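You operate a simulated robot arm through the tools that you are given. There is no shell and no other tool. Be economical: measure what you need, move in short steps, check, and stop when the job is done.

The job below is to be done with a simulated two-armed robot. You get a single attempt, and the scene is never put back.

## Task
Take the grey connector and put it on top of the orange bobbin. Put two of the cable stubs from the top of the white bench on the top of the wooden bench. Put the blue gland on the top of the white bench away on the top of the wooden table. Put the crimped wire from the top of the wooden table on the top of the blue bench. Open the middle black drawer, put the felt pad on the top of the wooden table away inside of the machine stand, then shut the drawer. Lift the wheel cover open. The order is free. Set down upright: cable stub.

Only the result counts: the job must be done as asked and must still hold three seconds after the hand-in. Knocking over, shifting, dropping, spilling or breaking anything else fails it. A push-on lid holds only when it is set on centred and level and pressed home; a screw cap is set on level and turned clockwise until tight.

## Robot
Two 7-joint arms with two-finger parallel grippers on one trunk, on a base that drives. Base frame: it is fixed to the floor where the robot stands at the start and does not move with it; the origin is under the middle of the robot, x ahead of it, y to its left, z up; the surface under the hand at the start is at about z = 0.808. Lengths are in m, angles in rad, forces in N, time in s.
The left shoulder is at the start at [0.02, 0.17, 1.167], the right one opposite. With the tool pointing down near the work surface each hand reaches from about 0.16 to 0.66 m from the robot's upright axis, wherever it stands, measured 20 degrees to its own side. Places, roughly: blue gland (5x5x3 cm) [1.3, 1.7, 0.9]; cable stub (4x4x6 cm) [1.7, 3.1, 0.9]; crimped wire (15x3x3 cm) [1.1, 0.1, 0.8]; felt pad (5x8x3 cm) [0.8, -0.6, 0.8]; grey connector (4x4x4 cm) [0.5, 0, 0.8]; middle black drawer [-3.4, 0, 0.4]; middle black drawer of the machine stand [-3.4, 0.1, 0.4]; orange bobbin (6x6x5 cm) [-0.2, -2.5, 0.8]; top of the blue bench [2.3, -1.7, 0.9]; top of the wooden bench [4, 3.6, 0.8]; top of the wooden table [0.6, -0.6, 0.8]; wheel cover [-1.1, -5.7, 1]. Payload 3.8 kg a hand.
Tool frame (each hand has its own): the origin (TCP) lies between the finger pads and is the grasp point; the fingertips stand 0.03 m ahead of it; z points along the fingers, y is the line along which they close. The gripper opens to 0.11 m. The fingers are 0.02 m wide and 0.01 m thick; the gripper's body (0.048 by 0.112 m) begins 0.055 m behind the TCP.
Orientation is that of the tool frame in the base frame, as a unit quaternion [w, x, y, z]. With the fingers straight down and closing along the base's y, the tool's x points along the base's -x, its y along +y and its z along -z.

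## Interface
- The arms move only by the tool move_arm. It takes "left_deltas", "right_deltas" or both (then of equal length, played together; a hand with none holds still); each is one flat list of numbers, 7 for each row, row after row: the shift along the tool's x, y, z in units of 100 mm (1.0 is 100 mm), then the turn, a rotation vector about the tool's x, y, z in units of 120 degrees (1.0 is 120 degrees), then the closure, from 0 (fully open) to 1 (shut). In form: [dx, dy, dz, rx, ry, rz, hand, dx, dy, dz, rx, ry, rz, hand, ...]. A call has 1 to 10 rows; each row is the pose to reach, as a shift and turn from the pose commanded when the call began, along the tool's axes at that moment. A call with a number of a shift or a turn outside -1 to 1 is refused whole. Each row takes 0.2 s and may step no farther than 0.05 m and 0.15 rad from the row before; otherwise, or with a gripper value out of range, the whole call is refused. A pose out of reach is approached as far as the arm can. The call stops where the force on the tool passes 40 N (or 10 N more than at its start, if that is more) or the arm is blocked; 0.2 s more then pass. The fingers move at their own pace (about 0.072 m/s each) and stop on an object; they squeeze with about 32 N. The grip force told is the motor's: it shows also when the fingers shut on nothing. Time passes only in rows, and 0.2 s behind the last, so rows that repeat a pose let the fingers close. The reply holds the time, the measured pose of the TCP, the force on the tool along the base axes, the opening and the grip force, in the units named above and with some noise, with the torque about the TCP (base axes, N m) and any sound that the robot's microphone picked up, and new pictures: "show" is both (left out), scene, wrist or none (wrist: the cameras of the hands that moved).
- Cameras (640 x 400 px; columns grow to the right, rows downward): "scene" is now at [0.1112, -0.0208, 1.3352]; the picture's right is [-0.22, -0.97, 0.00], its down [-0.40, 0.09, -0.91] and it looks along [0.89, -0.20, -0.41] (base axes); focal length 214 px, centre (320, 200). "left" rides on the left gripper at [0.072, -0.017, -0.103] in its tool frame; the picture's right is [0.23, 0.97, 0.00], its down [-0.76, 0.18, -0.62] and it looks along [-0.61, 0.14, 0.78] (tool axes); focal length 222 px, centre (320, 200). "right" rides on the right gripper at [0.072, 0.017, -0.103] in its tool frame; the picture's right is [-0.23, 0.97, 0.00], its down [-0.76, -0.18, -0.62] and it looks along [-0.61, -0.14, 0.78] (tool axes); focal length 222 px, centre (320, 200). There is no depth. A picture from a camera that has moved, and an enlarged one, comes with that camera's place and axes in the base frame and with its lens.
- raise_lower(by): slides the trunk up (or, below 0, down) by that many m; the arms and the scene camera ride with it, the base frame stays. It gives what a move gives, with no picture.
- roll_base(legs): drives the robot by 1 to 6 legs, each [ahead, turn to the left] in m and rad, along the robot's own axes; the way and the turn of a leg run together, so that a leg with both is an arc; at most 1.5 m and 3.142 rad a leg. The arms and the cameras ride along, it lands a little off, and it stops where it bumps. It gives what a move gives, and a new picture of the scene camera.
- turn_head(pan, tilt): turns the head with the scene camera to pan (to the left, within 1.396 rad either way) and tilt (down, from -0.506 to 1.204), counted from straight ahead of the robot. It gives what a move gives, and a new picture of the scene camera.
- enlarge(camera, box): a new picture of the part [left, top, right, bottom] of that camera's present view, enlarged. No time passes.
- sign_off(): hands the job in; it is judged then, once.

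Go step by step. Nothing tells you exact positions but the pictures and the camera data: compare them with the known pose of the tool, close in by small moves and look again before you grip or let go. The budget is 217 turns and 260 pictures, counting those below and the enlarged ones. Unless the task says otherwise, let go and move clear before handing in.

The tools are called after ">>>" as a command line: name --argument value ..., lists and objects as JSON in quotes. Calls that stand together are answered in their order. move_arm: Moves the arms, as the interface text tells. Its arguments: {"type":"object","properties":{"left_deltas":{"type":"array","items":{"type":"number"}},"right_deltas":{"type":"array","items":{"type":"number"}},"show":{"type":"string","enum":["both","scene","wrist","none"]}},"required":[]} The other tools are called the same way: raise_lower (by) slides the trunk up or down; roll_base (legs) drives the base; turn_head (pan, tilt) turns the head that bears the scene camera; enlarge (camera, box) takes an enlarged picture of a part of a camera's view; sign_off () hands the job in.

At the start:

```text
clock: 0.0
left_ee_pos: [0.4149, -0.0724, 1.2125]
left_tcp_rot: [-0.001, 0.0, 1.0, 0.0]
left_wrist_force: [-0.4, -0.1, 0.5]
left_torque: [0.01, -0.04, 0.0]
left_gripper_width: 0.1103
left_grasp_force: 0.1
right_ee_pos: [0.2805, -0.4102, 1.1066]
right_tcp_rot: [-0.001, 0.0, 1.0, 0.0]
right_wrist_force: [-0.2, 0.2, 0.3]
right_torque: [-0.04, 0.02, 0.0]
right_gripper_width: 0.1101
right_grasp_force: 0.1
trunk travel left (down, up): [-0.264, 0.306]
robot x, y, heading: [-0.0003, -0.0008, -0.005]
head pan, tilt: [-0.225, 0.419]
```

scene: 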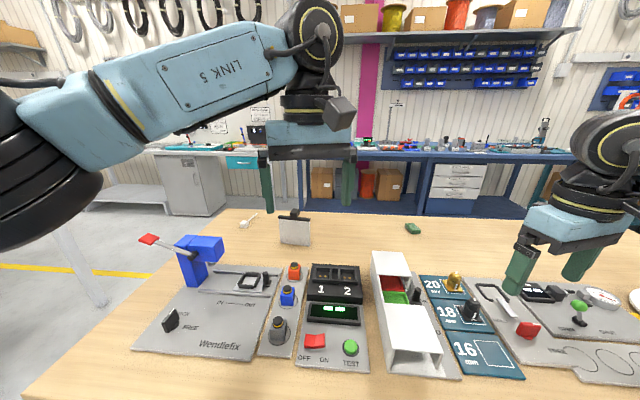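
right: 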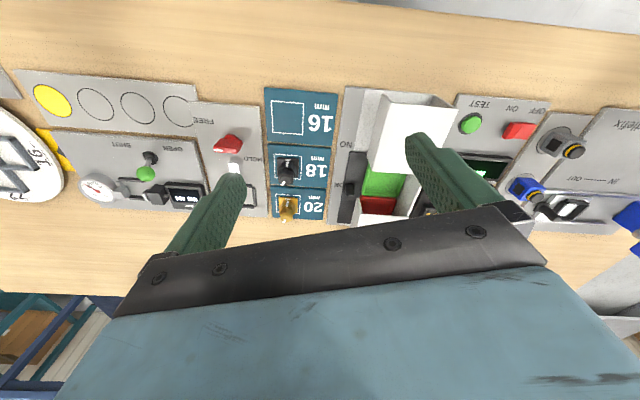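
left: 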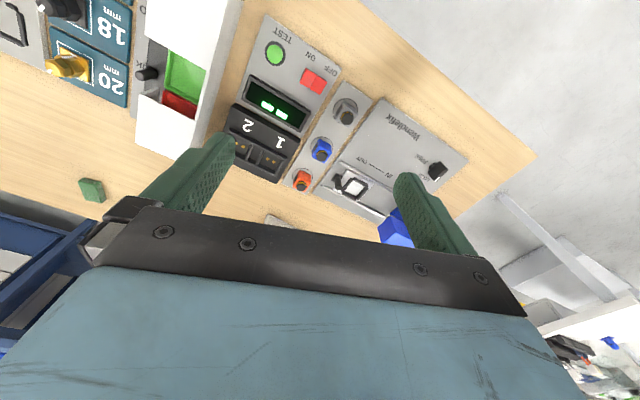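

I see the table with the device panels. The green block near (412,228) is probably the felt pad, and the crimped wire is near (248,220). I'll enlarge to find the grey connector and check the others.

>>> enlarge --camera "scene" --box '[130, 220, 380, 376]'

>>> turn_head --pan -0.9 --tilt 0.3

>>> turn_head --pan 0.9 --tilt 0.3

```text
2.56 times, centred on (255, 298) of scene
camera zoom: at [0.1112, -0.0208, 1.3352], right [-0.22, -0.97, 0.0], down [-0.4, 0.09, -0.91], along [0.89, -0.2, -0.41], focal length 549 px, centre (486, -51)
```

zoom: 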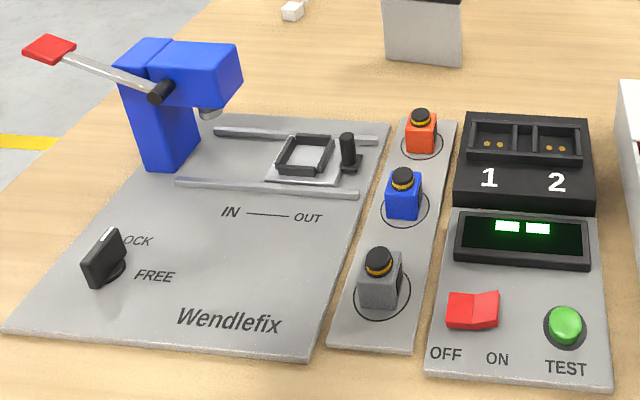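

```text
clock: 1.1
left_ee_pos: [0.4156, -0.0733, 1.2133]
left_tcp_rot: [0.0, 0.0, 1.0, 0.0]
left_wrist_force: [0.8, -0.3, -0.9]
left_torque: [-0.02, -0.05, 0.02]
left_gripper_width: 0.1098
left_grasp_force: 0.2
right_ee_pos: [0.2802, -0.4102, 1.1071]
right_tcp_rot: [0.0, 0.001, 1.0, 0.0]
right_wrist_force: [-0.1, 0.1, -0.9]
right_torque: [0.03, 0.01, -0.01]
right_gripper_width: 0.1101
right_grasp_force: 0.1
trunk travel left (down, up): [-0.264, 0.306]
robot x, y, heading: [0.0015, -0.0, -0.003]
head pan, tilt: [-0.901, 0.3]
camera scene: at [0.0792, -0.0733, 1.3462], right [-0.78, -0.62, 0.0], down [-0.18, 0.23, -0.96], along [0.59, -0.75, -0.3], focal length 214 px, centre (320, 200)
```

scene: 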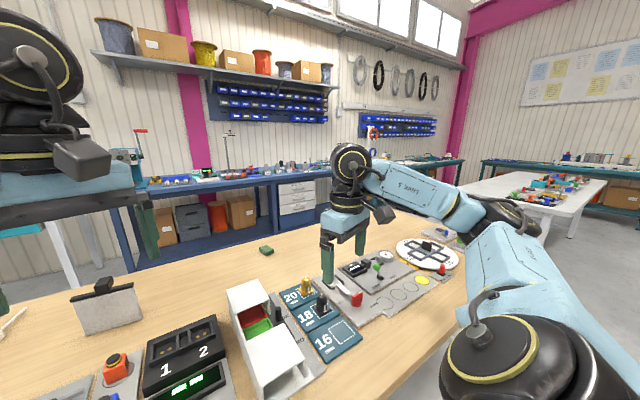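

```text
clock: 2.9
left_ee_pos: [0.4153, -0.0726, 1.2122]
left_tcp_rot: [0.0, 0.001, 1.0, -0.001]
left_wrist_force: [-0.6, 0.4, 0.7]
left_torque: [-0.01, -0.01, -0.01]
left_gripper_width: 0.1102
left_grasp_force: 0.1
right_ee_pos: [0.2788, -0.4114, 1.1065]
right_tcp_rot: [0.001, 0.0, 1.0, 0.0]
right_wrist_force: [-0.1, 0.0, 0.2]
right_torque: [0.0, 0.01, -0.01]
right_gripper_width: 0.11
right_grasp_force: 0.1
trunk travel left (down, up): [-0.264, 0.306]
robot x, y, heading: [0.0008, 0.0004, 0.001]
head pan, tilt: [0.901, 0.3]
camera scene: at [0.0791, 0.0729, 1.3462], right [0.78, -0.62, 0.0], down [-0.18, -0.23, -0.96], along [0.59, 0.75, -0.3], focal length 214 px, centre (320, 200)
```

scene: 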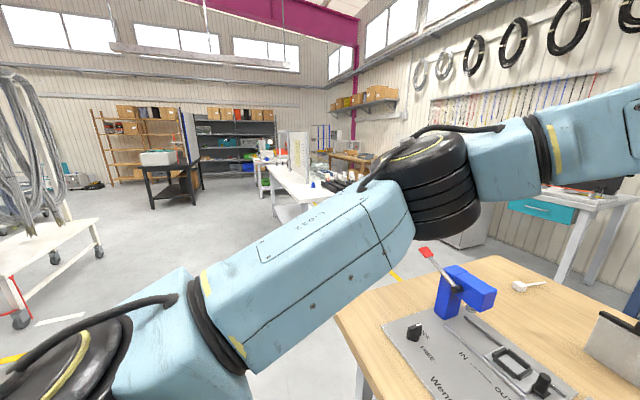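

The grey connector is the grey cube at about [0.467, 0.002, 0.835]. I'll bring the left hand above it.

>>> move_arm --left_deltas '[-0.17, 0.25, 0.33, 0, 0, 0, 0, -0.35, 0.5, 0.66, 0, 0, 0, 0, -0.52, 0.75, 1.0, 0, 0, 0, 0]' --show "wrist"

>>> turn_head --pan 0.0 --tilt 0.6

```text
clock: 3.6
left_ee_pos: [0.4682, 0.0041, 1.1141]
left_tcp_rot: [0.0, 0.0, 1.0, -0.001]
left_wrist_force: [0.4, 0.6, -0.2]
left_torque: [-0.01, 0.02, -0.02]
left_gripper_width: 0.1101
left_grasp_force: 0.1
right_ee_pos: [0.2802, -0.4108, 1.1074]
right_tcp_rot: [0.0, 0.0, 1.0, 0.0]
right_wrist_force: [-1.4, 0.1, 0.2]
right_torque: [-0.01, -0.01, -0.01]
right_gripper_width: 0.1097
right_grasp_force: 0.0
trunk travel left (down, up): [-0.264, 0.306]
robot x, y, heading: [-0.0011, -0.0004, 0.001]
head pan, tilt: [0.901, 0.3]
camera left: at [0.3943, -0.0136, 1.2156], right [-0.23, 0.97, 0.0], down [0.76, 0.18, 0.62], along [0.61, 0.14, -0.78], focal length 222 px, centre (320, 200)
```

left: 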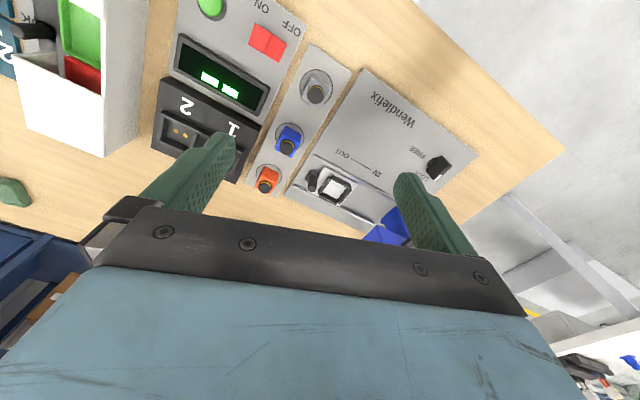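

```text
clock: 4.8
left_ee_pos: [0.4669, 0.0038, 1.114]
left_tcp_rot: [0.0, 0.0, 1.0, 0.0]
left_wrist_force: [0.1, 0.0, -0.2]
left_torque: [0.0, 0.0, -0.02]
left_gripper_width: 0.1102
left_grasp_force: 0.0
right_ee_pos: [0.28, -0.4104, 1.1082]
right_tcp_rot: [0.0, -0.001, 1.0, 0.0]
right_wrist_force: [1.1, 0.4, -0.3]
right_torque: [-0.01, 0.01, -0.01]
right_gripper_width: 0.1099
right_grasp_force: 0.1
trunk travel left (down, up): [-0.264, 0.306]
robot x, y, heading: [0.0011, -0.0004, -0.0]
head pan, tilt: [0.0, 0.6]
camera scene: at [0.1095, -0.0001, 1.3188], right [0.0, -1.0, 0.0], down [-0.56, 0.0, -0.83], along [0.83, 0.0, -0.56], focal length 214 px, centre (320, 200)
```

scene: 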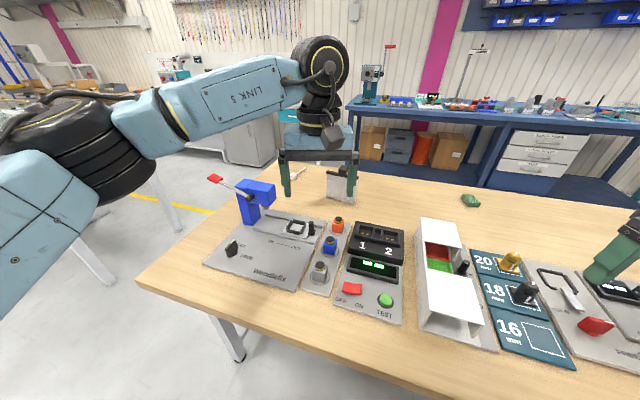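

The connector sits at about [0.476, 0.0]. I'll descend to z≈0.95 and check alignment.

>>> move_arm --left_deltas '[-0.03, -0.01, 0.33, 0, 0, 0, 0, -0.06, -0.03, 0.66, 0, 0, 0, 0, -0.09, -0.04, 1.0, 0, 0, 0, 0]' --show "none"

>>> move_arm --left_deltas '[0, 0, 0.35, 0, 0, 0, 0, 0, 0, 0.7, 0, 0, 0, 0]' --show "wrist"

>>> enlarge --camera "scene" --box '[260, 170, 380, 320]'

```text
clock: 5.7
left_ee_pos: [0.4765, -0.002, 1.0131]
left_tcp_rot: [-0.001, 0.0, 1.0, 0.0]
left_wrist_force: [0.0, 1.0, 0.6]
left_torque: [0.0, 0.04, 0.0]
left_gripper_width: 0.11
left_grasp_force: 0.0
right_ee_pos: [0.2804, -0.4117, 1.1069]
right_tcp_rot: [0.0, 0.0, 1.0, 0.0]
right_wrist_force: [-0.6, 0.6, -0.6]
right_torque: [-0.02, -0.01, -0.01]
right_gripper_width: 0.1098
right_grasp_force: 0.0
trunk travel left (down, up): [-0.264, 0.306]
robot x, y, heading: [-0.002, 0.0002, 0.002]
head pan, tilt: [0.0, 0.6]
```

```text
clock: 6.2
left_ee_pos: [0.4758, -0.003, 0.9427]
left_tcp_rot: [0.0, 0.0, 1.0, -0.001]
left_wrist_force: [-0.5, -0.5, -0.4]
left_torque: [-0.03, 0.02, 0.02]
left_gripper_width: 0.1103
left_grasp_force: 0.0
right_ee_pos: [0.2794, -0.4114, 1.1081]
right_tcp_rot: [0.0, -0.001, 1.0, 0.0]
right_wrist_force: [-0.5, -1.0, 0.8]
right_torque: [-0.03, 0.02, -0.01]
right_gripper_width: 0.1101
right_grasp_force: 0.2
trunk travel left (down, up): [-0.264, 0.306]
robot x, y, heading: [0.0025, -0.002, 0.002]
head pan, tilt: [0.0, 0.6]
camera left: at [0.402, -0.0197, 1.0453], right [-0.23, 0.97, 0.0], down [0.76, 0.18, 0.62], along [0.61, 0.14, -0.78], focal length 222 px, centre (320, 200)
```

left: 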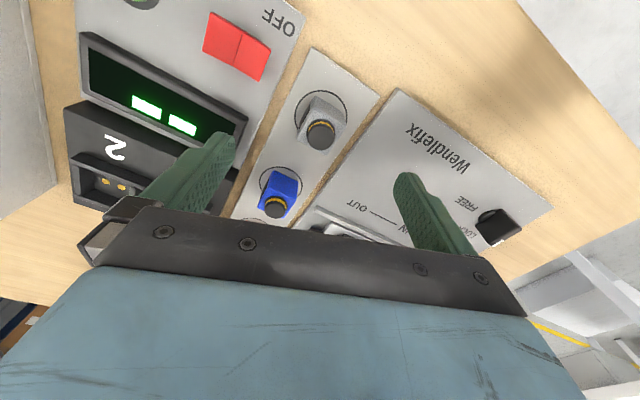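

```text
2.67 times, centred on (320, 245) of scene
camera zoom: at [0.1096, -0.0002, 1.3187], right [0.0, -1.0, 0.0], down [-0.56, 0.0, -0.83], along [0.83, 0.0, -0.56], focal length 572 px, centre (320, 80)
```

zoom: 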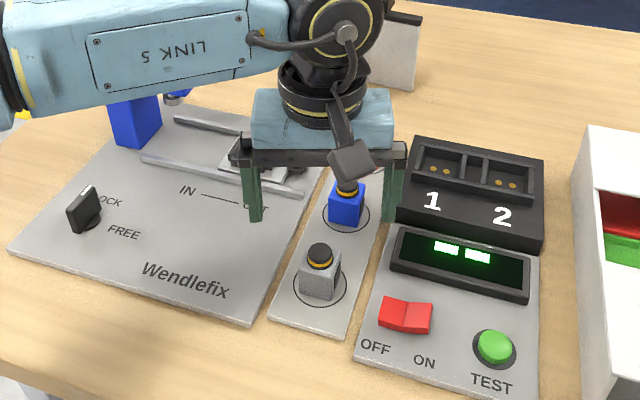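

TCP is aligned over the connector (−0.003, 0.476). I'll pre-close to about 7 cm, turn slightly, and descend to z≈0.853.

>>> move_arm --left_deltas '[0, 0, 0.3, 0, 0, 0.04, 0.36, 0, 0, 0.6, 0, 0, 0.04, 0.36, 0, 0, 0.88, 0, 0, 0.04, 0.36]' --show "both"

```text
clock: 7.0
left_ee_pos: [0.4753, -0.002, 0.8545]
left_tcp_rot: [0.001, 0.042, 0.999, 0.0]
left_wrist_force: [0.6, -1.1, -0.1]
left_torque: [-0.02, -0.01, 0.01]
left_gripper_width: 0.0703
left_grasp_force: 0.0
right_ee_pos: [0.2806, -0.4108, 1.1081]
right_tcp_rot: [0.0, 0.001, 1.0, 0.0]
right_wrist_force: [0.6, -0.1, -0.1]
right_torque: [0.02, -0.01, -0.01]
right_gripper_width: 0.1101
right_grasp_force: 0.0
trunk travel left (down, up): [-0.264, 0.306]
robot x, y, heading: [0.0017, -0.0022, -0.001]
head pan, tilt: [0.0, 0.6]
camera scene: at [0.1096, -0.0002, 1.3187], right [0.0, -1.0, 0.0], down [-0.57, 0.0, -0.82], along [0.82, 0.0, -0.57], focal length 214 px, centre (320, 200)
camera left: at [0.4009, -0.0141, 0.9567], right [-0.14, 0.99, 0.0], down [0.77, 0.11, 0.62], along [0.62, 0.09, -0.78], focal length 222 px, centre (320, 200)
```

scene: 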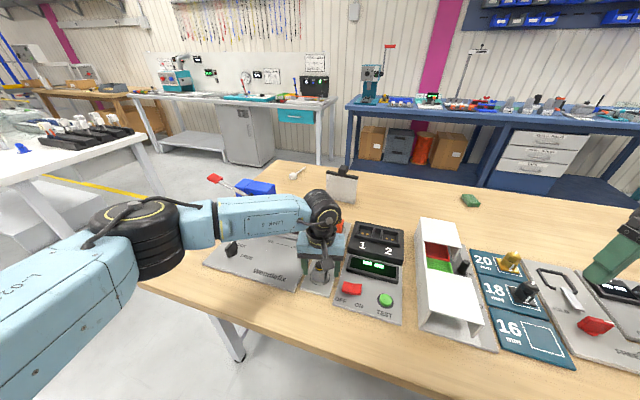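
left: 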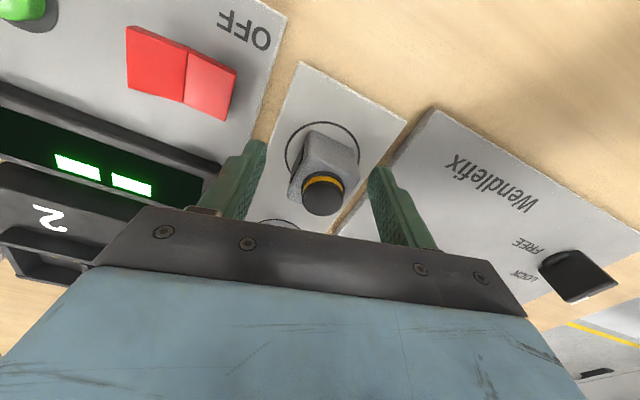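

Panel top looks like z≈0.812, so I can go 6 mm lower, then close.

>>> move_arm --left_deltas '[0, 0.01, 0.06, 0, 0, 0, 0.36, 0, 0.01, 0.06, 0, 0, 0, 0.8, 0, 0.01, 0.06, 0, 0, 0, 1, 0, 0.01, 0.06, 0, 0, 0, 1]' --show "none"

>>> move_arm --left_deltas '[0, 0, -0.3, 0, 0, 0, 1, 0, 0, -0.65, 0, 0, 0, 1, 0, 0, -1, 0, 0, 0, 1]' --show "wrist"

```text
clock: 8.1
left_ee_pos: [0.4765, -0.0015, 0.8486]
left_tcp_rot: [0.001, 0.042, 0.999, -0.001]
left_wrist_force: [0.1, 0.7, 0.0]
left_torque: [-0.03, -0.05, -0.03]
left_gripper_width: 0.0354
left_grasp_force: 32.2
right_ee_pos: [0.2799, -0.4112, 1.1081]
right_tcp_rot: [0.0, 0.0, 1.0, 0.0]
right_wrist_force: [-0.2, 1.1, 0.7]
right_torque: [-0.02, -0.02, -0.03]
right_gripper_width: 0.1099
right_grasp_force: 0.0
trunk travel left (down, up): [-0.264, 0.306]
robot x, y, heading: [-0.0002, 0.0002, -0.001]
head pan, tilt: [0.0, 0.6]
```

```text
clock: 8.8
left_ee_pos: [0.475, 0.0001, 0.9499]
left_tcp_rot: [0.0, 0.042, 0.999, 0.0]
left_wrist_force: [-0.6, -0.1, -1.3]
left_torque: [0.01, 0.01, 0.04]
left_gripper_width: 0.0354
left_grasp_force: 32.2
right_ee_pos: [0.2808, -0.4118, 1.1058]
right_tcp_rot: [0.0, 0.0, 1.0, 0.0]
right_wrist_force: [0.0, 0.3, 0.7]
right_torque: [-0.01, 0.01, -0.01]
right_gripper_width: 0.11
right_grasp_force: 0.0
trunk travel left (down, up): [-0.264, 0.306]
robot x, y, heading: [0.0007, -0.0009, 0.002]
head pan, tilt: [0.0, 0.6]
camera left: at [0.4009, -0.0121, 1.0526], right [-0.14, 0.99, 0.0], down [0.77, 0.11, 0.62], along [0.62, 0.09, -0.78], focal length 222 px, centre (320, 200)
```

left: 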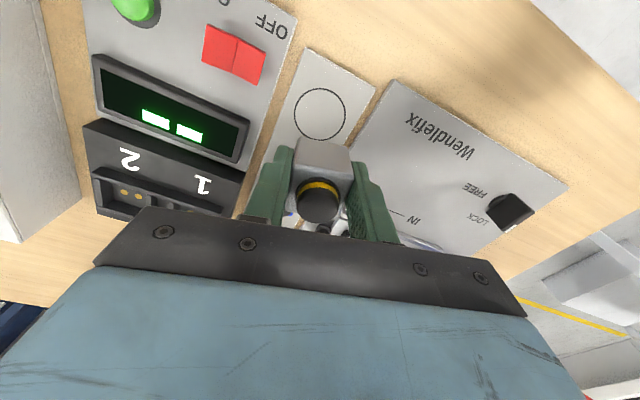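

The connector is held. I'll lift it further, then turn toward the bobbin table on the right and look.

>>> move_arm --left_deltas '[0.3, 0.1, -0.3, 0, 0, 0, 1, 0.6, 0.2, -0.65, 0, 0, 0, 1, 0.9, 0.3, -1, 0, 0, 0, 1]' --show "none"

>>> roll_base --legs '[[0, -1.57]]'

```text
clock: 9.7
left_ee_pos: [0.3882, 0.0394, 1.049]
left_tcp_rot: [0.0, 0.042, 0.999, 0.0]
left_wrist_force: [0.3, 0.3, -0.3]
left_torque: [0.01, -0.01, 0.0]
left_gripper_width: 0.0355
left_grasp_force: 32.6
right_ee_pos: [0.2797, -0.4103, 1.1074]
right_tcp_rot: [0.0, 0.0, 1.0, 0.001]
right_wrist_force: [-0.4, 0.0, 0.1]
right_torque: [-0.02, -0.01, -0.04]
right_gripper_width: 0.1098
right_grasp_force: 0.0
trunk travel left (down, up): [-0.264, 0.306]
robot x, y, heading: [-0.0023, -0.0012, 0.001]
head pan, tilt: [0.0, 0.6]
```

```text
clock: 13.9
left_ee_pos: [0.0364, -0.3885, 1.0477]
left_tcp_rot: [0.001, 0.736, 0.677, 0.0]
left_wrist_force: [0.2, -0.2, -0.2]
left_torque: [0.0, -0.02, 0.03]
left_gripper_width: 0.0355
left_grasp_force: 32.0
right_ee_pos: [-0.4118, -0.2795, 1.1074]
right_tcp_rot: [0.0, 0.708, 0.706, 0.0]
right_wrist_force: [-0.2, 0.0, 0.0]
right_torque: [0.0, 0.0, 0.01]
right_gripper_width: 0.1101
right_grasp_force: 0.1
trunk travel left (down, up): [-0.264, 0.306]
robot x, y, heading: [0.0023, 0.0013, -1.572]
head pan, tilt: [0.0, 0.6]
camera scene: at [-0.0003, -0.1095, 1.3188], right [-1.0, 0.0, 0.0], down [0.0, 0.56, -0.83], along [0.0, -0.83, -0.56], focal length 214 px, centre (320, 200)
```

scene: 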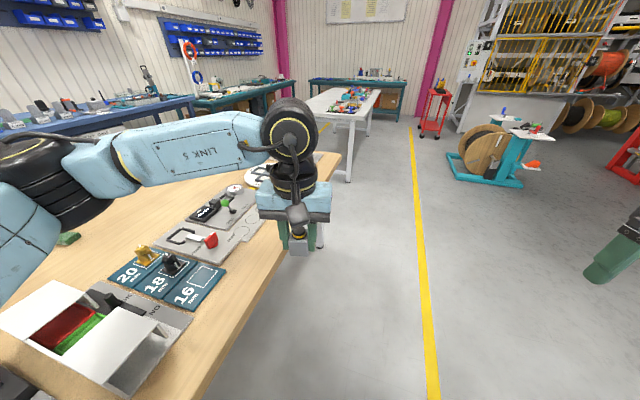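

The white table with many parts lies ahead. I'll zoom in to find the orange bobbin.

>>> enlarge --camera "scene" --box '[290, 70, 400, 150]'

```text
5.00 times, centred on (345, 110) of scene
camera zoom: at [-0.0003, -0.1095, 1.3188], right [-1.0, 0.0, 0.0], down [0.0, 0.56, -0.83], along [0.0, -0.83, -0.56], focal length 1072 px, centre (195, 650)
```

zoom: 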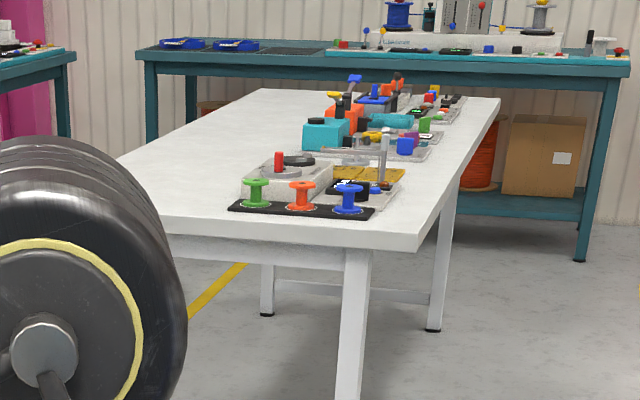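

The orange bobbin is at about [-0.22, -2.52]. I'll drive to about [-0.45, -1.9], facing the white table.

>>> roll_base --legs '[[0, -0.36], [1.28, 0], [0, 0.36], [0.68, 0]]'

```text
clock: 25.9
left_ee_pos: [-0.4435, -2.2537, 1.0479]
left_tcp_rot: [0.0, 0.743, 0.669, 0.0]
left_wrist_force: [-0.1, 0.3, -0.9]
left_torque: [-0.04, 0.02, -0.02]
left_gripper_width: 0.0353
left_grasp_force: 31.2
right_ee_pos: [-0.8916, -2.1354, 1.1065]
right_tcp_rot: [0.0, 0.715, 0.699, 0.0]
right_wrist_force: [0.0, 0.5, -0.3]
right_torque: [-0.02, 0.01, 0.02]
right_gripper_width: 0.1098
right_grasp_force: 0.0
trunk travel left (down, up): [-0.264, 0.306]
robot x, y, heading: [-0.4713, -1.8665, -1.595]
head pan, tilt: [0.0, 0.6]
camera scene: at [-0.4763, -1.973, 1.3187], right [-1.0, 0.02, 0.0], down [0.01, 0.57, -0.82], along [-0.02, -0.82, -0.57], focal length 214 px, centre (320, 200)
```

scene: 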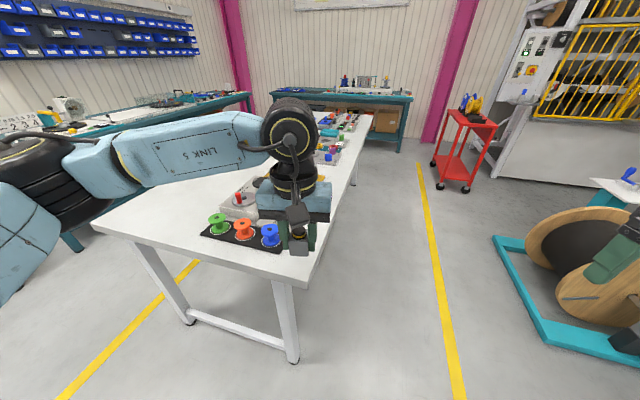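

The bobbin is at about [-0.245, -2.48]. I'll come 8 cm closer.

>>> roll_base --legs '[[0.08, 0]]'

>>> enlarge --camera "scene" --box '[170, 180, 330, 280]'

```text
clock: 26.9
left_ee_pos: [-0.4467, -2.3329, 1.0484]
left_tcp_rot: [0.0, 0.743, 0.669, -0.001]
left_wrist_force: [-0.4, 0.5, -0.4]
left_torque: [0.01, 0.03, -0.03]
left_gripper_width: 0.0354
left_grasp_force: 32.1
right_ee_pos: [-0.894, -2.2134, 1.1069]
right_tcp_rot: [-0.001, 0.714, 0.7, 0.0]
right_wrist_force: [-0.1, 0.0, -0.1]
right_torque: [0.02, 0.0, -0.01]
right_gripper_width: 0.1099
right_grasp_force: 0.1
trunk travel left (down, up): [-0.264, 0.306]
robot x, y, heading: [-0.48, -1.9424, -1.593]
head pan, tilt: [0.0, 0.6]
camera scene: at [-0.4781, -2.0533, 1.3186], right [-1.0, 0.02, 0.0], down [0.01, 0.57, -0.82], along [-0.02, -0.82, -0.57], focal length 214 px, centre (320, 200)
```

scene: 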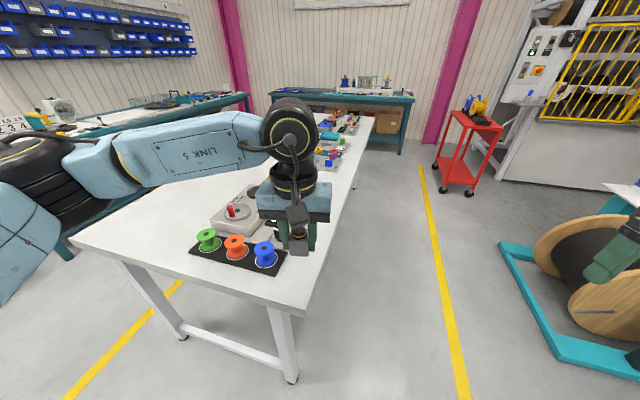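

```text
4.00 times, centred on (250, 230) of scene
camera zoom: at [-0.4781, -2.0533, 1.3186], right [-1.0, 0.02, 0.0], down [0.01, 0.57, -0.82], along [-0.02, -0.82, -0.57], focal length 858 px, centre (600, 80)
```

zoom: 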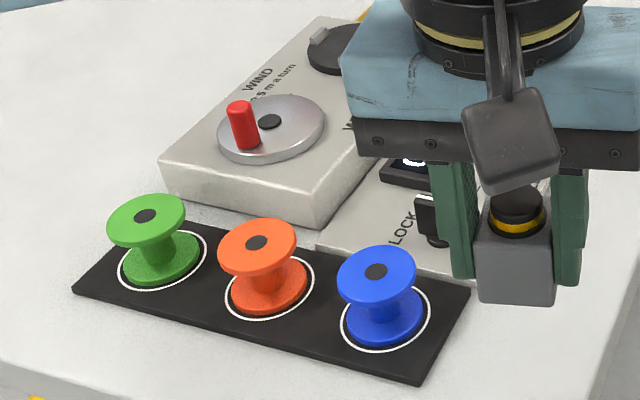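

The bobbin's centre is about [-0.239, -2.503], its top about z=0.865. I'll move the connector over it.

>>> move_arm --left_deltas '[-0.25, 0.33, 0, 0, 0, 0, 1, -0.5, 0.66, 0, 0, 0, 0, 1, -0.74, 1.0, 0, 0, 0, 0, 1]' --show "none"

>>> move_arm --left_deltas '[-0.25, 0.33, 0, 0, 0, 0, 1, -0.5, 0.66, 0, 0, 0, 0, 1, -0.73, 1.0, 0, 0, 0, 0, 1, -0.73, 1.0, 0.4, 0, 0, 0, 1]' --show "both"

```text
clock: 27.7
left_ee_pos: [-0.3532, -2.4161, 1.0468]
left_tcp_rot: [0.0, 0.744, 0.669, 0.0]
left_wrist_force: [0.4, 0.6, -0.5]
left_torque: [-0.01, -0.03, -0.01]
left_gripper_width: 0.0355
left_grasp_force: 31.9
right_ee_pos: [-0.8915, -2.2132, 1.1075]
right_tcp_rot: [0.0, 0.715, 0.699, -0.001]
right_wrist_force: [-0.4, -0.2, -0.4]
right_torque: [0.0, -0.01, 0.01]
right_gripper_width: 0.1099
right_grasp_force: 0.2
trunk travel left (down, up): [-0.264, 0.306]
robot x, y, heading: [-0.4734, -1.9436, -1.59]
head pan, tilt: [0.0, 0.6]
```

```text
clock: 28.7
left_ee_pos: [-0.2636, -2.4999, 1.0071]
left_tcp_rot: [0.0, 0.743, 0.669, 0.0]
left_wrist_force: [0.7, 0.2, -0.9]
left_torque: [0.02, 0.03, -0.02]
left_gripper_width: 0.0354
left_grasp_force: 32.4
right_ee_pos: [-0.8929, -2.2138, 1.1067]
right_tcp_rot: [0.0, 0.715, 0.699, 0.0]
right_wrist_force: [-0.1, 0.4, -0.1]
right_torque: [-0.02, 0.03, -0.01]
right_gripper_width: 0.1101
right_grasp_force: 0.1
trunk travel left (down, up): [-0.264, 0.306]
robot x, y, heading: [-0.4796, -1.9403, -1.596]
head pan, tilt: [0.0, 0.6]
camera scene: at [-0.478, -2.0524, 1.3187], right [-1.0, 0.02, 0.0], down [0.01, 0.57, -0.82], along [-0.02, -0.82, -0.57], focal length 214 px, centre (320, 200)
camera left: at [-0.2734, -2.4269, 1.1096], right [0.99, 0.12, 0.0], down [0.1, -0.78, 0.62], along [0.08, -0.62, -0.78], focal length 222 px, centre (320, 200)
```

scene: 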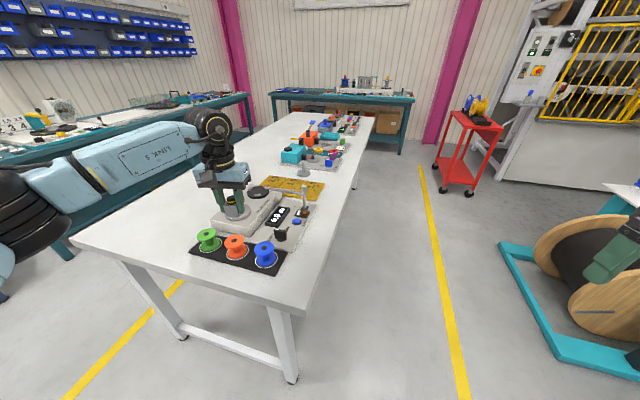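
left: 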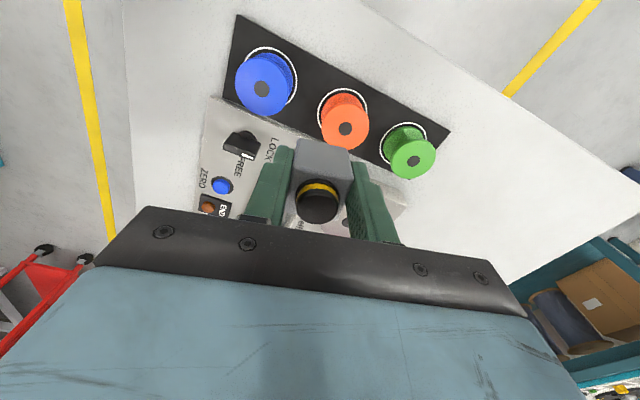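

Wrist view puts the bobbin at about [-0.236, -2.509]. I'll shift over it and descend to just above.

>>> move_arm --left_deltas '[-0.06, 0.29, 0, 0, 0, 0, 1, -0.06, 0.29, 0.4, 0, 0, 0, 1, -0.06, 0.29, 0.78, 0, 0, 0, 1]' --show "wrist"

>>> enlarge --camera "scene" --box '[180, 180, 300, 280]'

```text
clock: 29.5
left_ee_pos: [-0.2342, -2.5094, 0.9291]
left_tcp_rot: [0.0, 0.743, 0.67, 0.0]
left_wrist_force: [0.3, -0.8, -1.7]
left_torque: [-0.01, -0.01, 0.01]
left_gripper_width: 0.0355
left_grasp_force: 32.0
right_ee_pos: [-0.8927, -2.2148, 1.1062]
right_tcp_rot: [0.001, 0.715, 0.699, 0.0]
right_wrist_force: [0.0, -0.9, 0.3]
right_torque: [-0.01, 0.0, -0.01]
right_gripper_width: 0.11
right_grasp_force: 0.0
trunk travel left (down, up): [-0.264, 0.306]
robot x, y, heading: [-0.4738, -1.9449, -1.589]
head pan, tilt: [0.0, 0.6]
camera left: at [-0.2446, -2.4351, 1.0312], right [0.99, 0.12, 0.0], down [0.1, -0.78, 0.62], along [0.08, -0.62, -0.78], focal length 222 px, centre (320, 200)
```

left: 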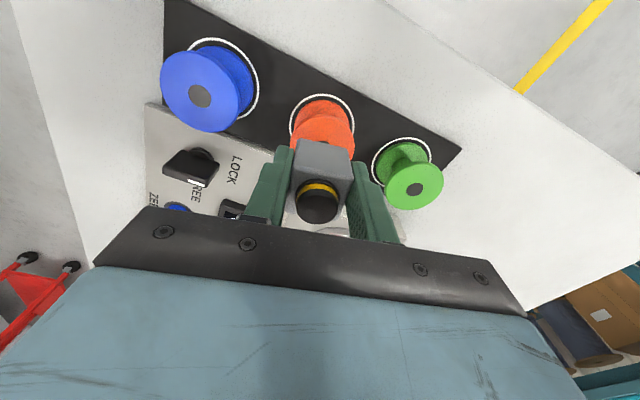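

```text
4.00 times, centred on (240, 230) of scene
camera zoom: at [-0.4777, -2.0524, 1.3187], right [-1.0, 0.02, 0.0], down [0.01, 0.57, -0.82], along [-0.02, -0.82, -0.57], focal length 858 px, centre (640, 80)
```

zoom: 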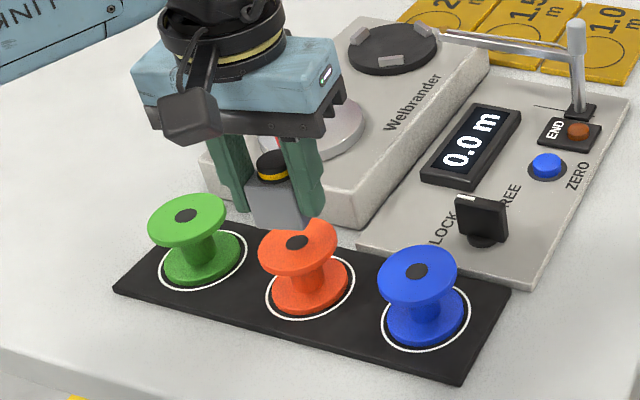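

The base ring projects right under the TCP, so centring is good within about 2 mm. I'll descend gently to z≈0.904.

>>> move_arm --left_deltas '[0.02, 0.01, 0.12, 0, 0, 0, 1, 0.02, 0.01, 0.2, 0, 0, 0, 1, 0.02, 0.01, 0.25, 0, 0, 0, 1]' --show "scene"

>>> enlarge --camera "scene" --box '[200, 190, 280, 260]'

```text
clock: 30.3
left_ee_pos: [-0.2327, -2.5061, 0.9051]
left_tcp_rot: [0.0, 0.743, 0.669, 0.0]
left_wrist_force: [-0.5, -1.0, -0.9]
left_torque: [0.0, 0.05, -0.01]
left_gripper_width: 0.0353
left_grasp_force: 32.1
right_ee_pos: [-0.8922, -2.2132, 1.1082]
right_tcp_rot: [0.0, 0.715, 0.7, 0.0]
right_wrist_force: [-1.2, 0.6, -1.0]
right_torque: [-0.01, 0.02, -0.01]
right_gripper_width: 0.11
right_grasp_force: 0.1
trunk travel left (down, up): [-0.264, 0.306]
robot x, y, heading: [-0.4785, -1.9451, -1.591]
head pan, tilt: [0.0, 0.6]
camera scene: at [-0.4779, -2.0522, 1.3188], right [-1.0, 0.02, 0.0], down [0.01, 0.56, -0.83], along [-0.02, -0.82, -0.57], focal length 214 px, centre (320, 200)
```

scene: 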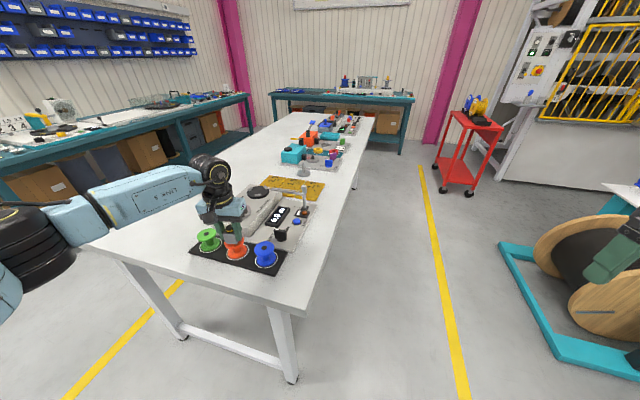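

```text
5.71 times, centred on (240, 225) of scene
camera zoom: at [-0.4779, -2.0522, 1.3188], right [-1.0, 0.02, 0.0], down [0.01, 0.56, -0.83], along [-0.02, -0.82, -0.57], focal length 1226 px, centre (777, 57)
```

zoom: 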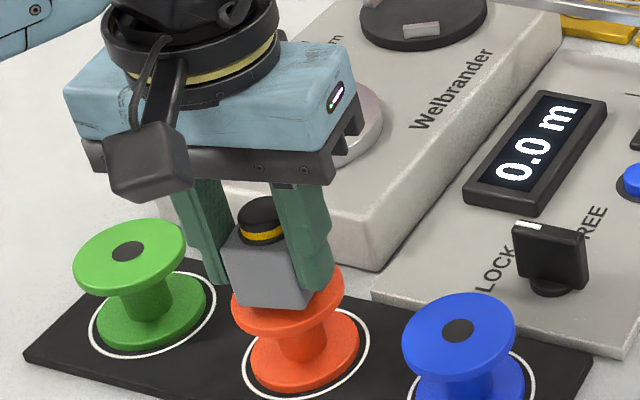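

The cube sits a few mm off toward +x/+y, so I'll correct by 3 mm each and lower to contact.

>>> move_arm --left_deltas '[-0.04, -0.03, 0, 0, 0, 0, 1, -0.04, -0.03, 0.02, 0, 0, 0, 1, -0.04, -0.03, 0.04, 0, 0, 0, 1]' --show "none"

>>> enlarge --camera "scene" --box '[200, 190, 280, 260]'

```text
clock: 31.1
left_ee_pos: [-0.2367, -2.5103, 0.9003]
left_tcp_rot: [-0.001, 0.744, 0.669, -0.001]
left_wrist_force: [-0.2, 0.1, -0.7]
left_torque: [-0.03, 0.05, 0.0]
left_gripper_width: 0.0352
left_grasp_force: 32.0
right_ee_pos: [-0.8924, -2.2138, 1.1076]
right_tcp_rot: [0.0, 0.714, 0.7, 0.0]
right_wrist_force: [0.1, 0.0, -0.2]
right_torque: [-0.02, 0.0, -0.03]
right_gripper_width: 0.1098
right_grasp_force: 0.1
trunk travel left (down, up): [-0.264, 0.306]
robot x, y, heading: [-0.4775, -1.9403, -1.595]
head pan, tilt: [0.0, 0.6]
```

```text
5.71 times, centred on (240, 225) of scene
camera zoom: at [-0.4781, -2.0522, 1.3187], right [-1.0, 0.02, 0.0], down [0.01, 0.56, -0.83], along [-0.02, -0.82, -0.57], focal length 1226 px, centre (777, 57)
```

zoom: 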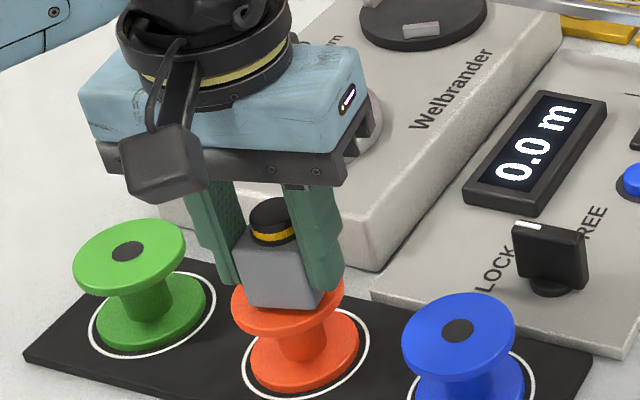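

Better centred. I'll continue down in tiny steps until contact is felt.

>>> move_arm --left_deltas '[0, 0, 0.02, 0, 0, 0, 1, 0, 0, 0.03, 0, 0, 0, 1]' --show "none"

>>> enlarge --camera "scene" --box '[210, 210, 260, 260]'

```text
clock: 31.7
left_ee_pos: [-0.2367, -2.5113, 0.8964]
left_tcp_rot: [0.0, 0.744, 0.669, 0.001]
left_wrist_force: [0.1, 1.0, -1.2]
left_torque: [0.03, 0.03, -0.04]
left_gripper_width: 0.0353
left_grasp_force: 31.6
right_ee_pos: [-0.8913, -2.2134, 1.107]
right_tcp_rot: [0.0, 0.715, 0.699, 0.0]
right_wrist_force: [0.3, 0.5, 0.8]
right_torque: [0.01, 0.0, -0.02]
right_gripper_width: 0.1099
right_grasp_force: 0.1
trunk travel left (down, up): [-0.264, 0.306]
robot x, y, heading: [-0.4727, -1.9426, -1.592]
head pan, tilt: [0.0, 0.6]
```

```text
8.00 times, centred on (235, 235) of scene
camera zoom: at [-0.478, -2.0522, 1.3188], right [-1.0, 0.02, 0.0], down [0.01, 0.56, -0.83], along [-0.02, -0.82, -0.56], focal length 1716 px, centre (1000, -80)
```

zoom: 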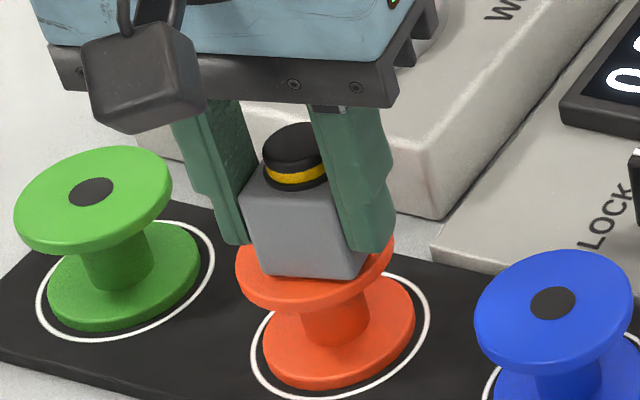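

>>> move_arm --left_deltas '[0, 0, 0.02, 0, 0, 0, 1, 0, 0, 0.04, 0, 0, 0, 1, 0, 0, 0.06, 0, 0, 0, 1]' --show "none"

>>> enlarge --camera "scene" --box '[210, 210, 260, 260]'

```text
clock: 32.5
left_ee_pos: [-0.2365, -2.5097, 0.8961]
left_tcp_rot: [0.003, 0.743, 0.669, -0.002]
left_wrist_force: [2.4, 3.9, 22.9]
left_torque: [0.15, -0.21, 0.02]
left_gripper_width: 0.0355
left_grasp_force: 32.9
right_ee_pos: [-0.8926, -2.2119, 1.1072]
right_tcp_rot: [0.0, 0.714, 0.7, -0.002]
right_wrist_force: [0.0, 0.5, -0.3]
right_torque: [0.0, 0.0, 0.02]
right_gripper_width: 0.1101
right_grasp_force: 0.0
trunk travel left (down, up): [-0.264, 0.306]
robot x, y, heading: [-0.4768, -1.944, -1.588]
head pan, tilt: [0.0, 0.6]
```

```text
8.00 times, centred on (235, 235) of scene
camera zoom: at [-0.4786, -2.0498, 1.3192], right [-1.0, 0.02, 0.0], down [0.01, 0.56, -0.83], along [-0.02, -0.83, -0.56], focal length 1716 px, centre (1000, -80)
```

zoom: 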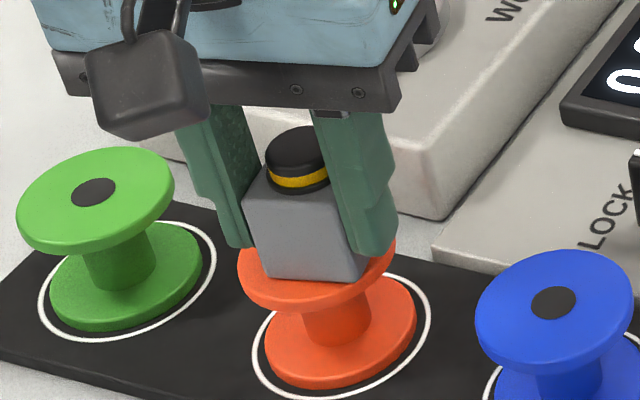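

Contact made. I'll unload, open just a bit, and lift clear.

>>> move_arm --left_deltas '[0, 0, -0.055, 0, 0, 0, 1, 0, 0, -0.055, 0, 0, 0, 0.55, 0, 0, -0.055, 0, 0, 0, 0.5, 0, 0, -0.4, 0, 0, 0, 0.5, 0, 0, -0.85, 0, 0, 0, 0.5]' --show "wrist"

>>> enlarge --camera "scene" --box '[200, 190, 280, 260]'

```text
clock: 33.7
left_ee_pos: [-0.2362, -2.5113, 0.9775]
left_tcp_rot: [-0.001, 0.744, 0.668, 0.0]
left_wrist_force: [0.3, 0.3, 0.4]
left_torque: [-0.02, 0.01, 0.01]
left_gripper_width: 0.0548
left_grasp_force: 0.1
right_ee_pos: [-0.8919, -2.2119, 1.1076]
right_tcp_rot: [0.0, 0.714, 0.7, -0.001]
right_wrist_force: [-1.0, 0.7, -0.5]
right_torque: [0.03, 0.02, 0.02]
right_gripper_width: 0.11
right_grasp_force: 0.1
trunk travel left (down, up): [-0.264, 0.306]
robot x, y, heading: [-0.4735, -1.942, -1.595]
head pan, tilt: [0.0, 0.6]
camera left: at [-0.2468, -2.4371, 1.0801], right [0.99, 0.12, 0.0], down [0.1, -0.78, 0.62], along [0.08, -0.62, -0.78], focal length 222 px, centre (320, 200)
```

left: 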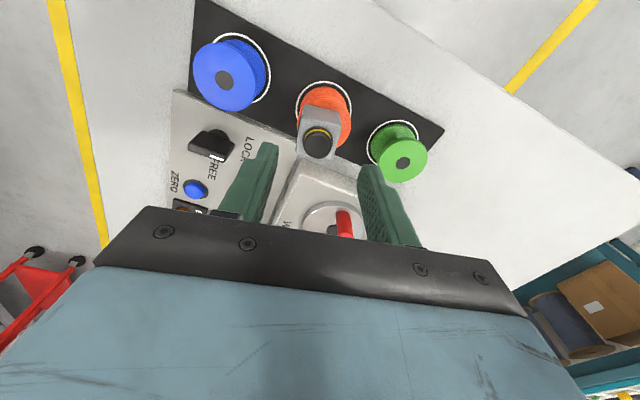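

```text
5.71 times, centred on (240, 225) of scene
camera zoom: at [-0.4783, -2.0519, 1.3188], right [-1.0, 0.02, 0.0], down [0.01, 0.56, -0.83], along [-0.02, -0.83, -0.56], focal length 1226 px, centre (777, 57)
```

zoom: 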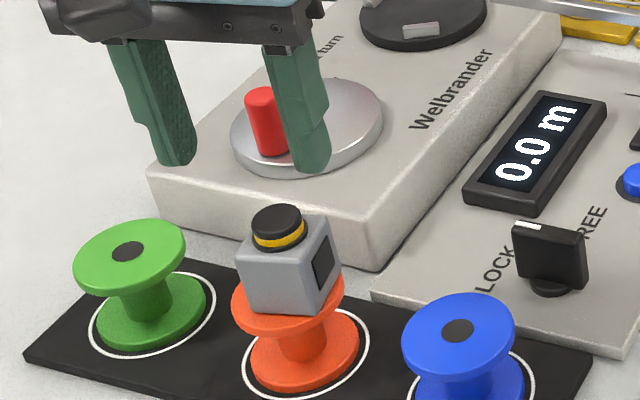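

The connector stands on the orange bobbin. Next is the wheel cover, so I'll retract the left arm, turn right, and look down the aisle.

>>> move_arm --left_deltas '[0.0, 0, -0.45, 0, 0, 0, 0.5, 0.1, 0, -0.9, 0, 0, 0, 0.5, 0.4, -0.3, -1, 0, 0, 0, 0.5, 0.7, -0.6, -1, 0, 0, 0, 0.5, 1, -0.9, -1, 0, 0, 0, 0.5]' --show "none"

>>> move_arm --left_deltas '[0.3, -0.1, -0.2, 0, 0, 0, 0.5, 0.6, -0.2, -0.4, 0, 0, 0, 0.5, 0.9, -0.3, -0.6, 0, 0, 0, 0.5]' --show "none"

>>> turn_head --pan -0.3 --tilt 0.3

```text
clock: 34.9
left_ee_pos: [-0.3183, -2.3999, 1.0767]
left_tcp_rot: [0.0, 0.743, 0.669, 0.001]
left_wrist_force: [0.1, -0.6, 0.9]
left_torque: [-0.03, 0.01, -0.01]
left_gripper_width: 0.0552
left_grasp_force: 0.2
right_ee_pos: [-0.8933, -2.2135, 1.107]
right_tcp_rot: [0.0, 0.714, 0.7, 0.0]
right_wrist_force: [0.4, 1.1, 0.3]
right_torque: [0.04, 0.01, -0.02]
right_gripper_width: 0.1102
right_grasp_force: 0.2
trunk travel left (down, up): [-0.264, 0.306]
robot x, y, heading: [-0.4728, -1.9411, -1.598]
head pan, tilt: [0.0, 0.6]
```

```text
clock: 35.7
left_ee_pos: [-0.3372, -2.3079, 1.137]
left_tcp_rot: [0.001, 0.743, 0.67, -0.001]
left_wrist_force: [-0.6, 0.3, 0.5]
left_torque: [-0.02, 0.01, 0.05]
left_gripper_width: 0.055
left_grasp_force: 0.0
right_ee_pos: [-0.8926, -2.2125, 1.1068]
right_tcp_rot: [0.0, 0.714, 0.7, 0.0]
right_wrist_force: [-0.5, 0.7, 0.9]
right_torque: [0.0, 0.02, 0.01]
right_gripper_width: 0.1101
right_grasp_force: 0.1
trunk travel left (down, up): [-0.264, 0.306]
robot x, y, heading: [-0.4788, -1.9443, -1.593]
head pan, tilt: [0.0, 0.6]
```

```text
clock: 36.5
left_ee_pos: [-0.3375, -2.3092, 1.1363]
left_tcp_rot: [0.0, 0.744, 0.669, 0.0]
left_wrist_force: [0.0, 0.4, 0.5]
left_torque: [-0.05, -0.02, 0.0]
left_gripper_width: 0.055
left_grasp_force: 0.0
right_ee_pos: [-0.8933, -2.2141, 1.1067]
right_tcp_rot: [0.0, 0.714, 0.7, 0.0]
right_wrist_force: [-0.3, 0.3, -0.5]
right_torque: [-0.01, 0.0, 0.0]
right_gripper_width: 0.1099
right_grasp_force: 0.0
trunk travel left (down, up): [-0.264, 0.306]
robot x, y, heading: [-0.4746, -1.9454, -1.595]
head pan, tilt: [-0.3, 0.3]
camera scene: at [-0.5057, -2.0523, 1.3462], right [-0.95, 0.32, 0.0], down [0.09, 0.28, -0.96], along [-0.3, -0.91, -0.3], focal length 214 px, centre (320, 200)
```

scene: 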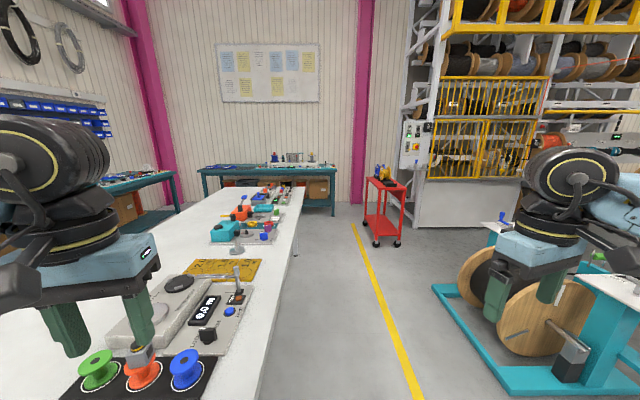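

The aisle runs between the white table and the spool stand and red cart. I'll drive via [-1.2,-2.2] to about [-1.48,-4.0].

>>> roll_base --legs '[[0, -1.21], [0.77, 0], [0, 1.08], [1.4, 0], [0.4, 0], [0, 0.155]]'

>>> turn_head --pan 0.0 --tilt 0.4

```text
clock: 55.7
left_ee_pos: [-1.2706, -4.3311, 1.1359]
left_tcp_rot: [0.0, 0.723, 0.691, -0.001]
left_wrist_force: [0.6, 0.0, -0.3]
left_torque: [0.01, -0.01, -0.01]
left_gripper_width: 0.0549
left_grasp_force: 0.0
right_ee_pos: [-1.8302, -4.2693, 1.1057]
right_tcp_rot: [-0.001, 0.693, 0.721, 0.001]
right_wrist_force: [-0.1, -0.4, -0.3]
right_torque: [0.0, 0.02, -0.01]
right_gripper_width: 0.11
right_grasp_force: 0.0
trunk travel left (down, up): [-0.264, 0.306]
robot x, y, heading: [-1.4341, -3.9731, -1.532]
head pan, tilt: [-0.3, 0.3]
camera scene: at [-1.4546, -4.0859, 1.3462], right [-0.97, 0.26, 0.0], down [0.08, 0.29, -0.96], along [-0.25, -0.92, -0.3], focal length 214 px, centre (320, 200)
```

scene: 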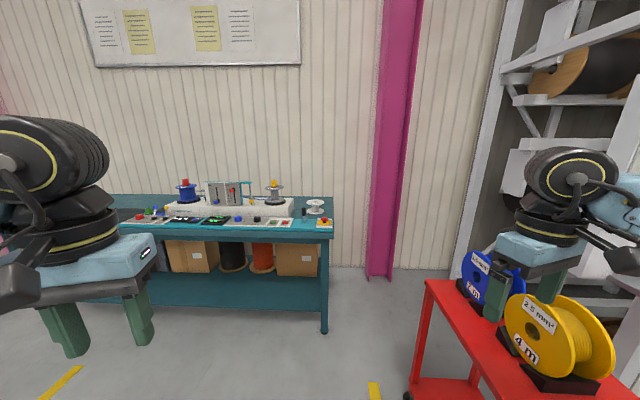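

```text
clock: 56.5
left_ee_pos: [-1.2715, -4.3317, 1.1366]
left_tcp_rot: [0.0, 0.723, 0.691, -0.001]
left_wrist_force: [-0.4, 0.3, -0.5]
left_torque: [0.01, 0.04, 0.0]
left_gripper_width: 0.0553
left_grasp_force: 0.1
right_ee_pos: [-1.8312, -4.2692, 1.107]
right_tcp_rot: [-0.001, 0.693, 0.721, 0.0]
right_wrist_force: [0.3, 0.2, -0.2]
right_torque: [0.02, 0.01, 0.0]
right_gripper_width: 0.11
right_grasp_force: 0.1
trunk travel left (down, up): [-0.264, 0.306]
robot x, y, heading: [-1.4337, -3.9733, -1.539]
head pan, tilt: [0.0, 0.4]
camera scene: at [-1.4272, -4.0881, 1.337], right [-1.0, -0.04, 0.0], down [-0.01, 0.39, -0.92], along [0.03, -0.92, -0.39], focal length 214 px, centre (320, 200)
```

scene: 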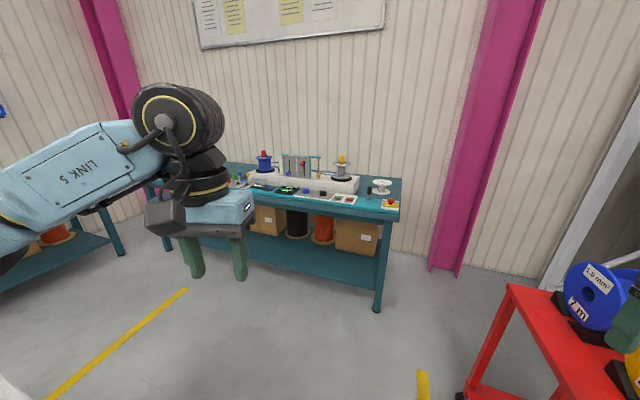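

>>> enlarge --camera "scene" --box '[225, 140, 415, 220]'

```text
3.37 times, centred on (320, 180) of scene
camera zoom: at [-1.4272, -4.0881, 1.337], right [-1.0, -0.04, 0.0], down [-0.01, 0.39, -0.92], along [0.03, -0.92, -0.39], focal length 722 px, centre (320, 267)
```

zoom: 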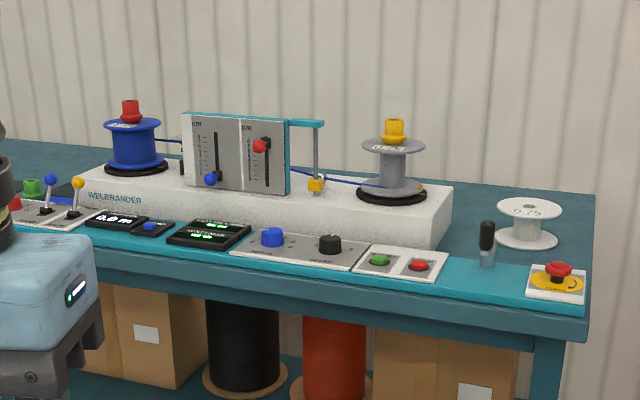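

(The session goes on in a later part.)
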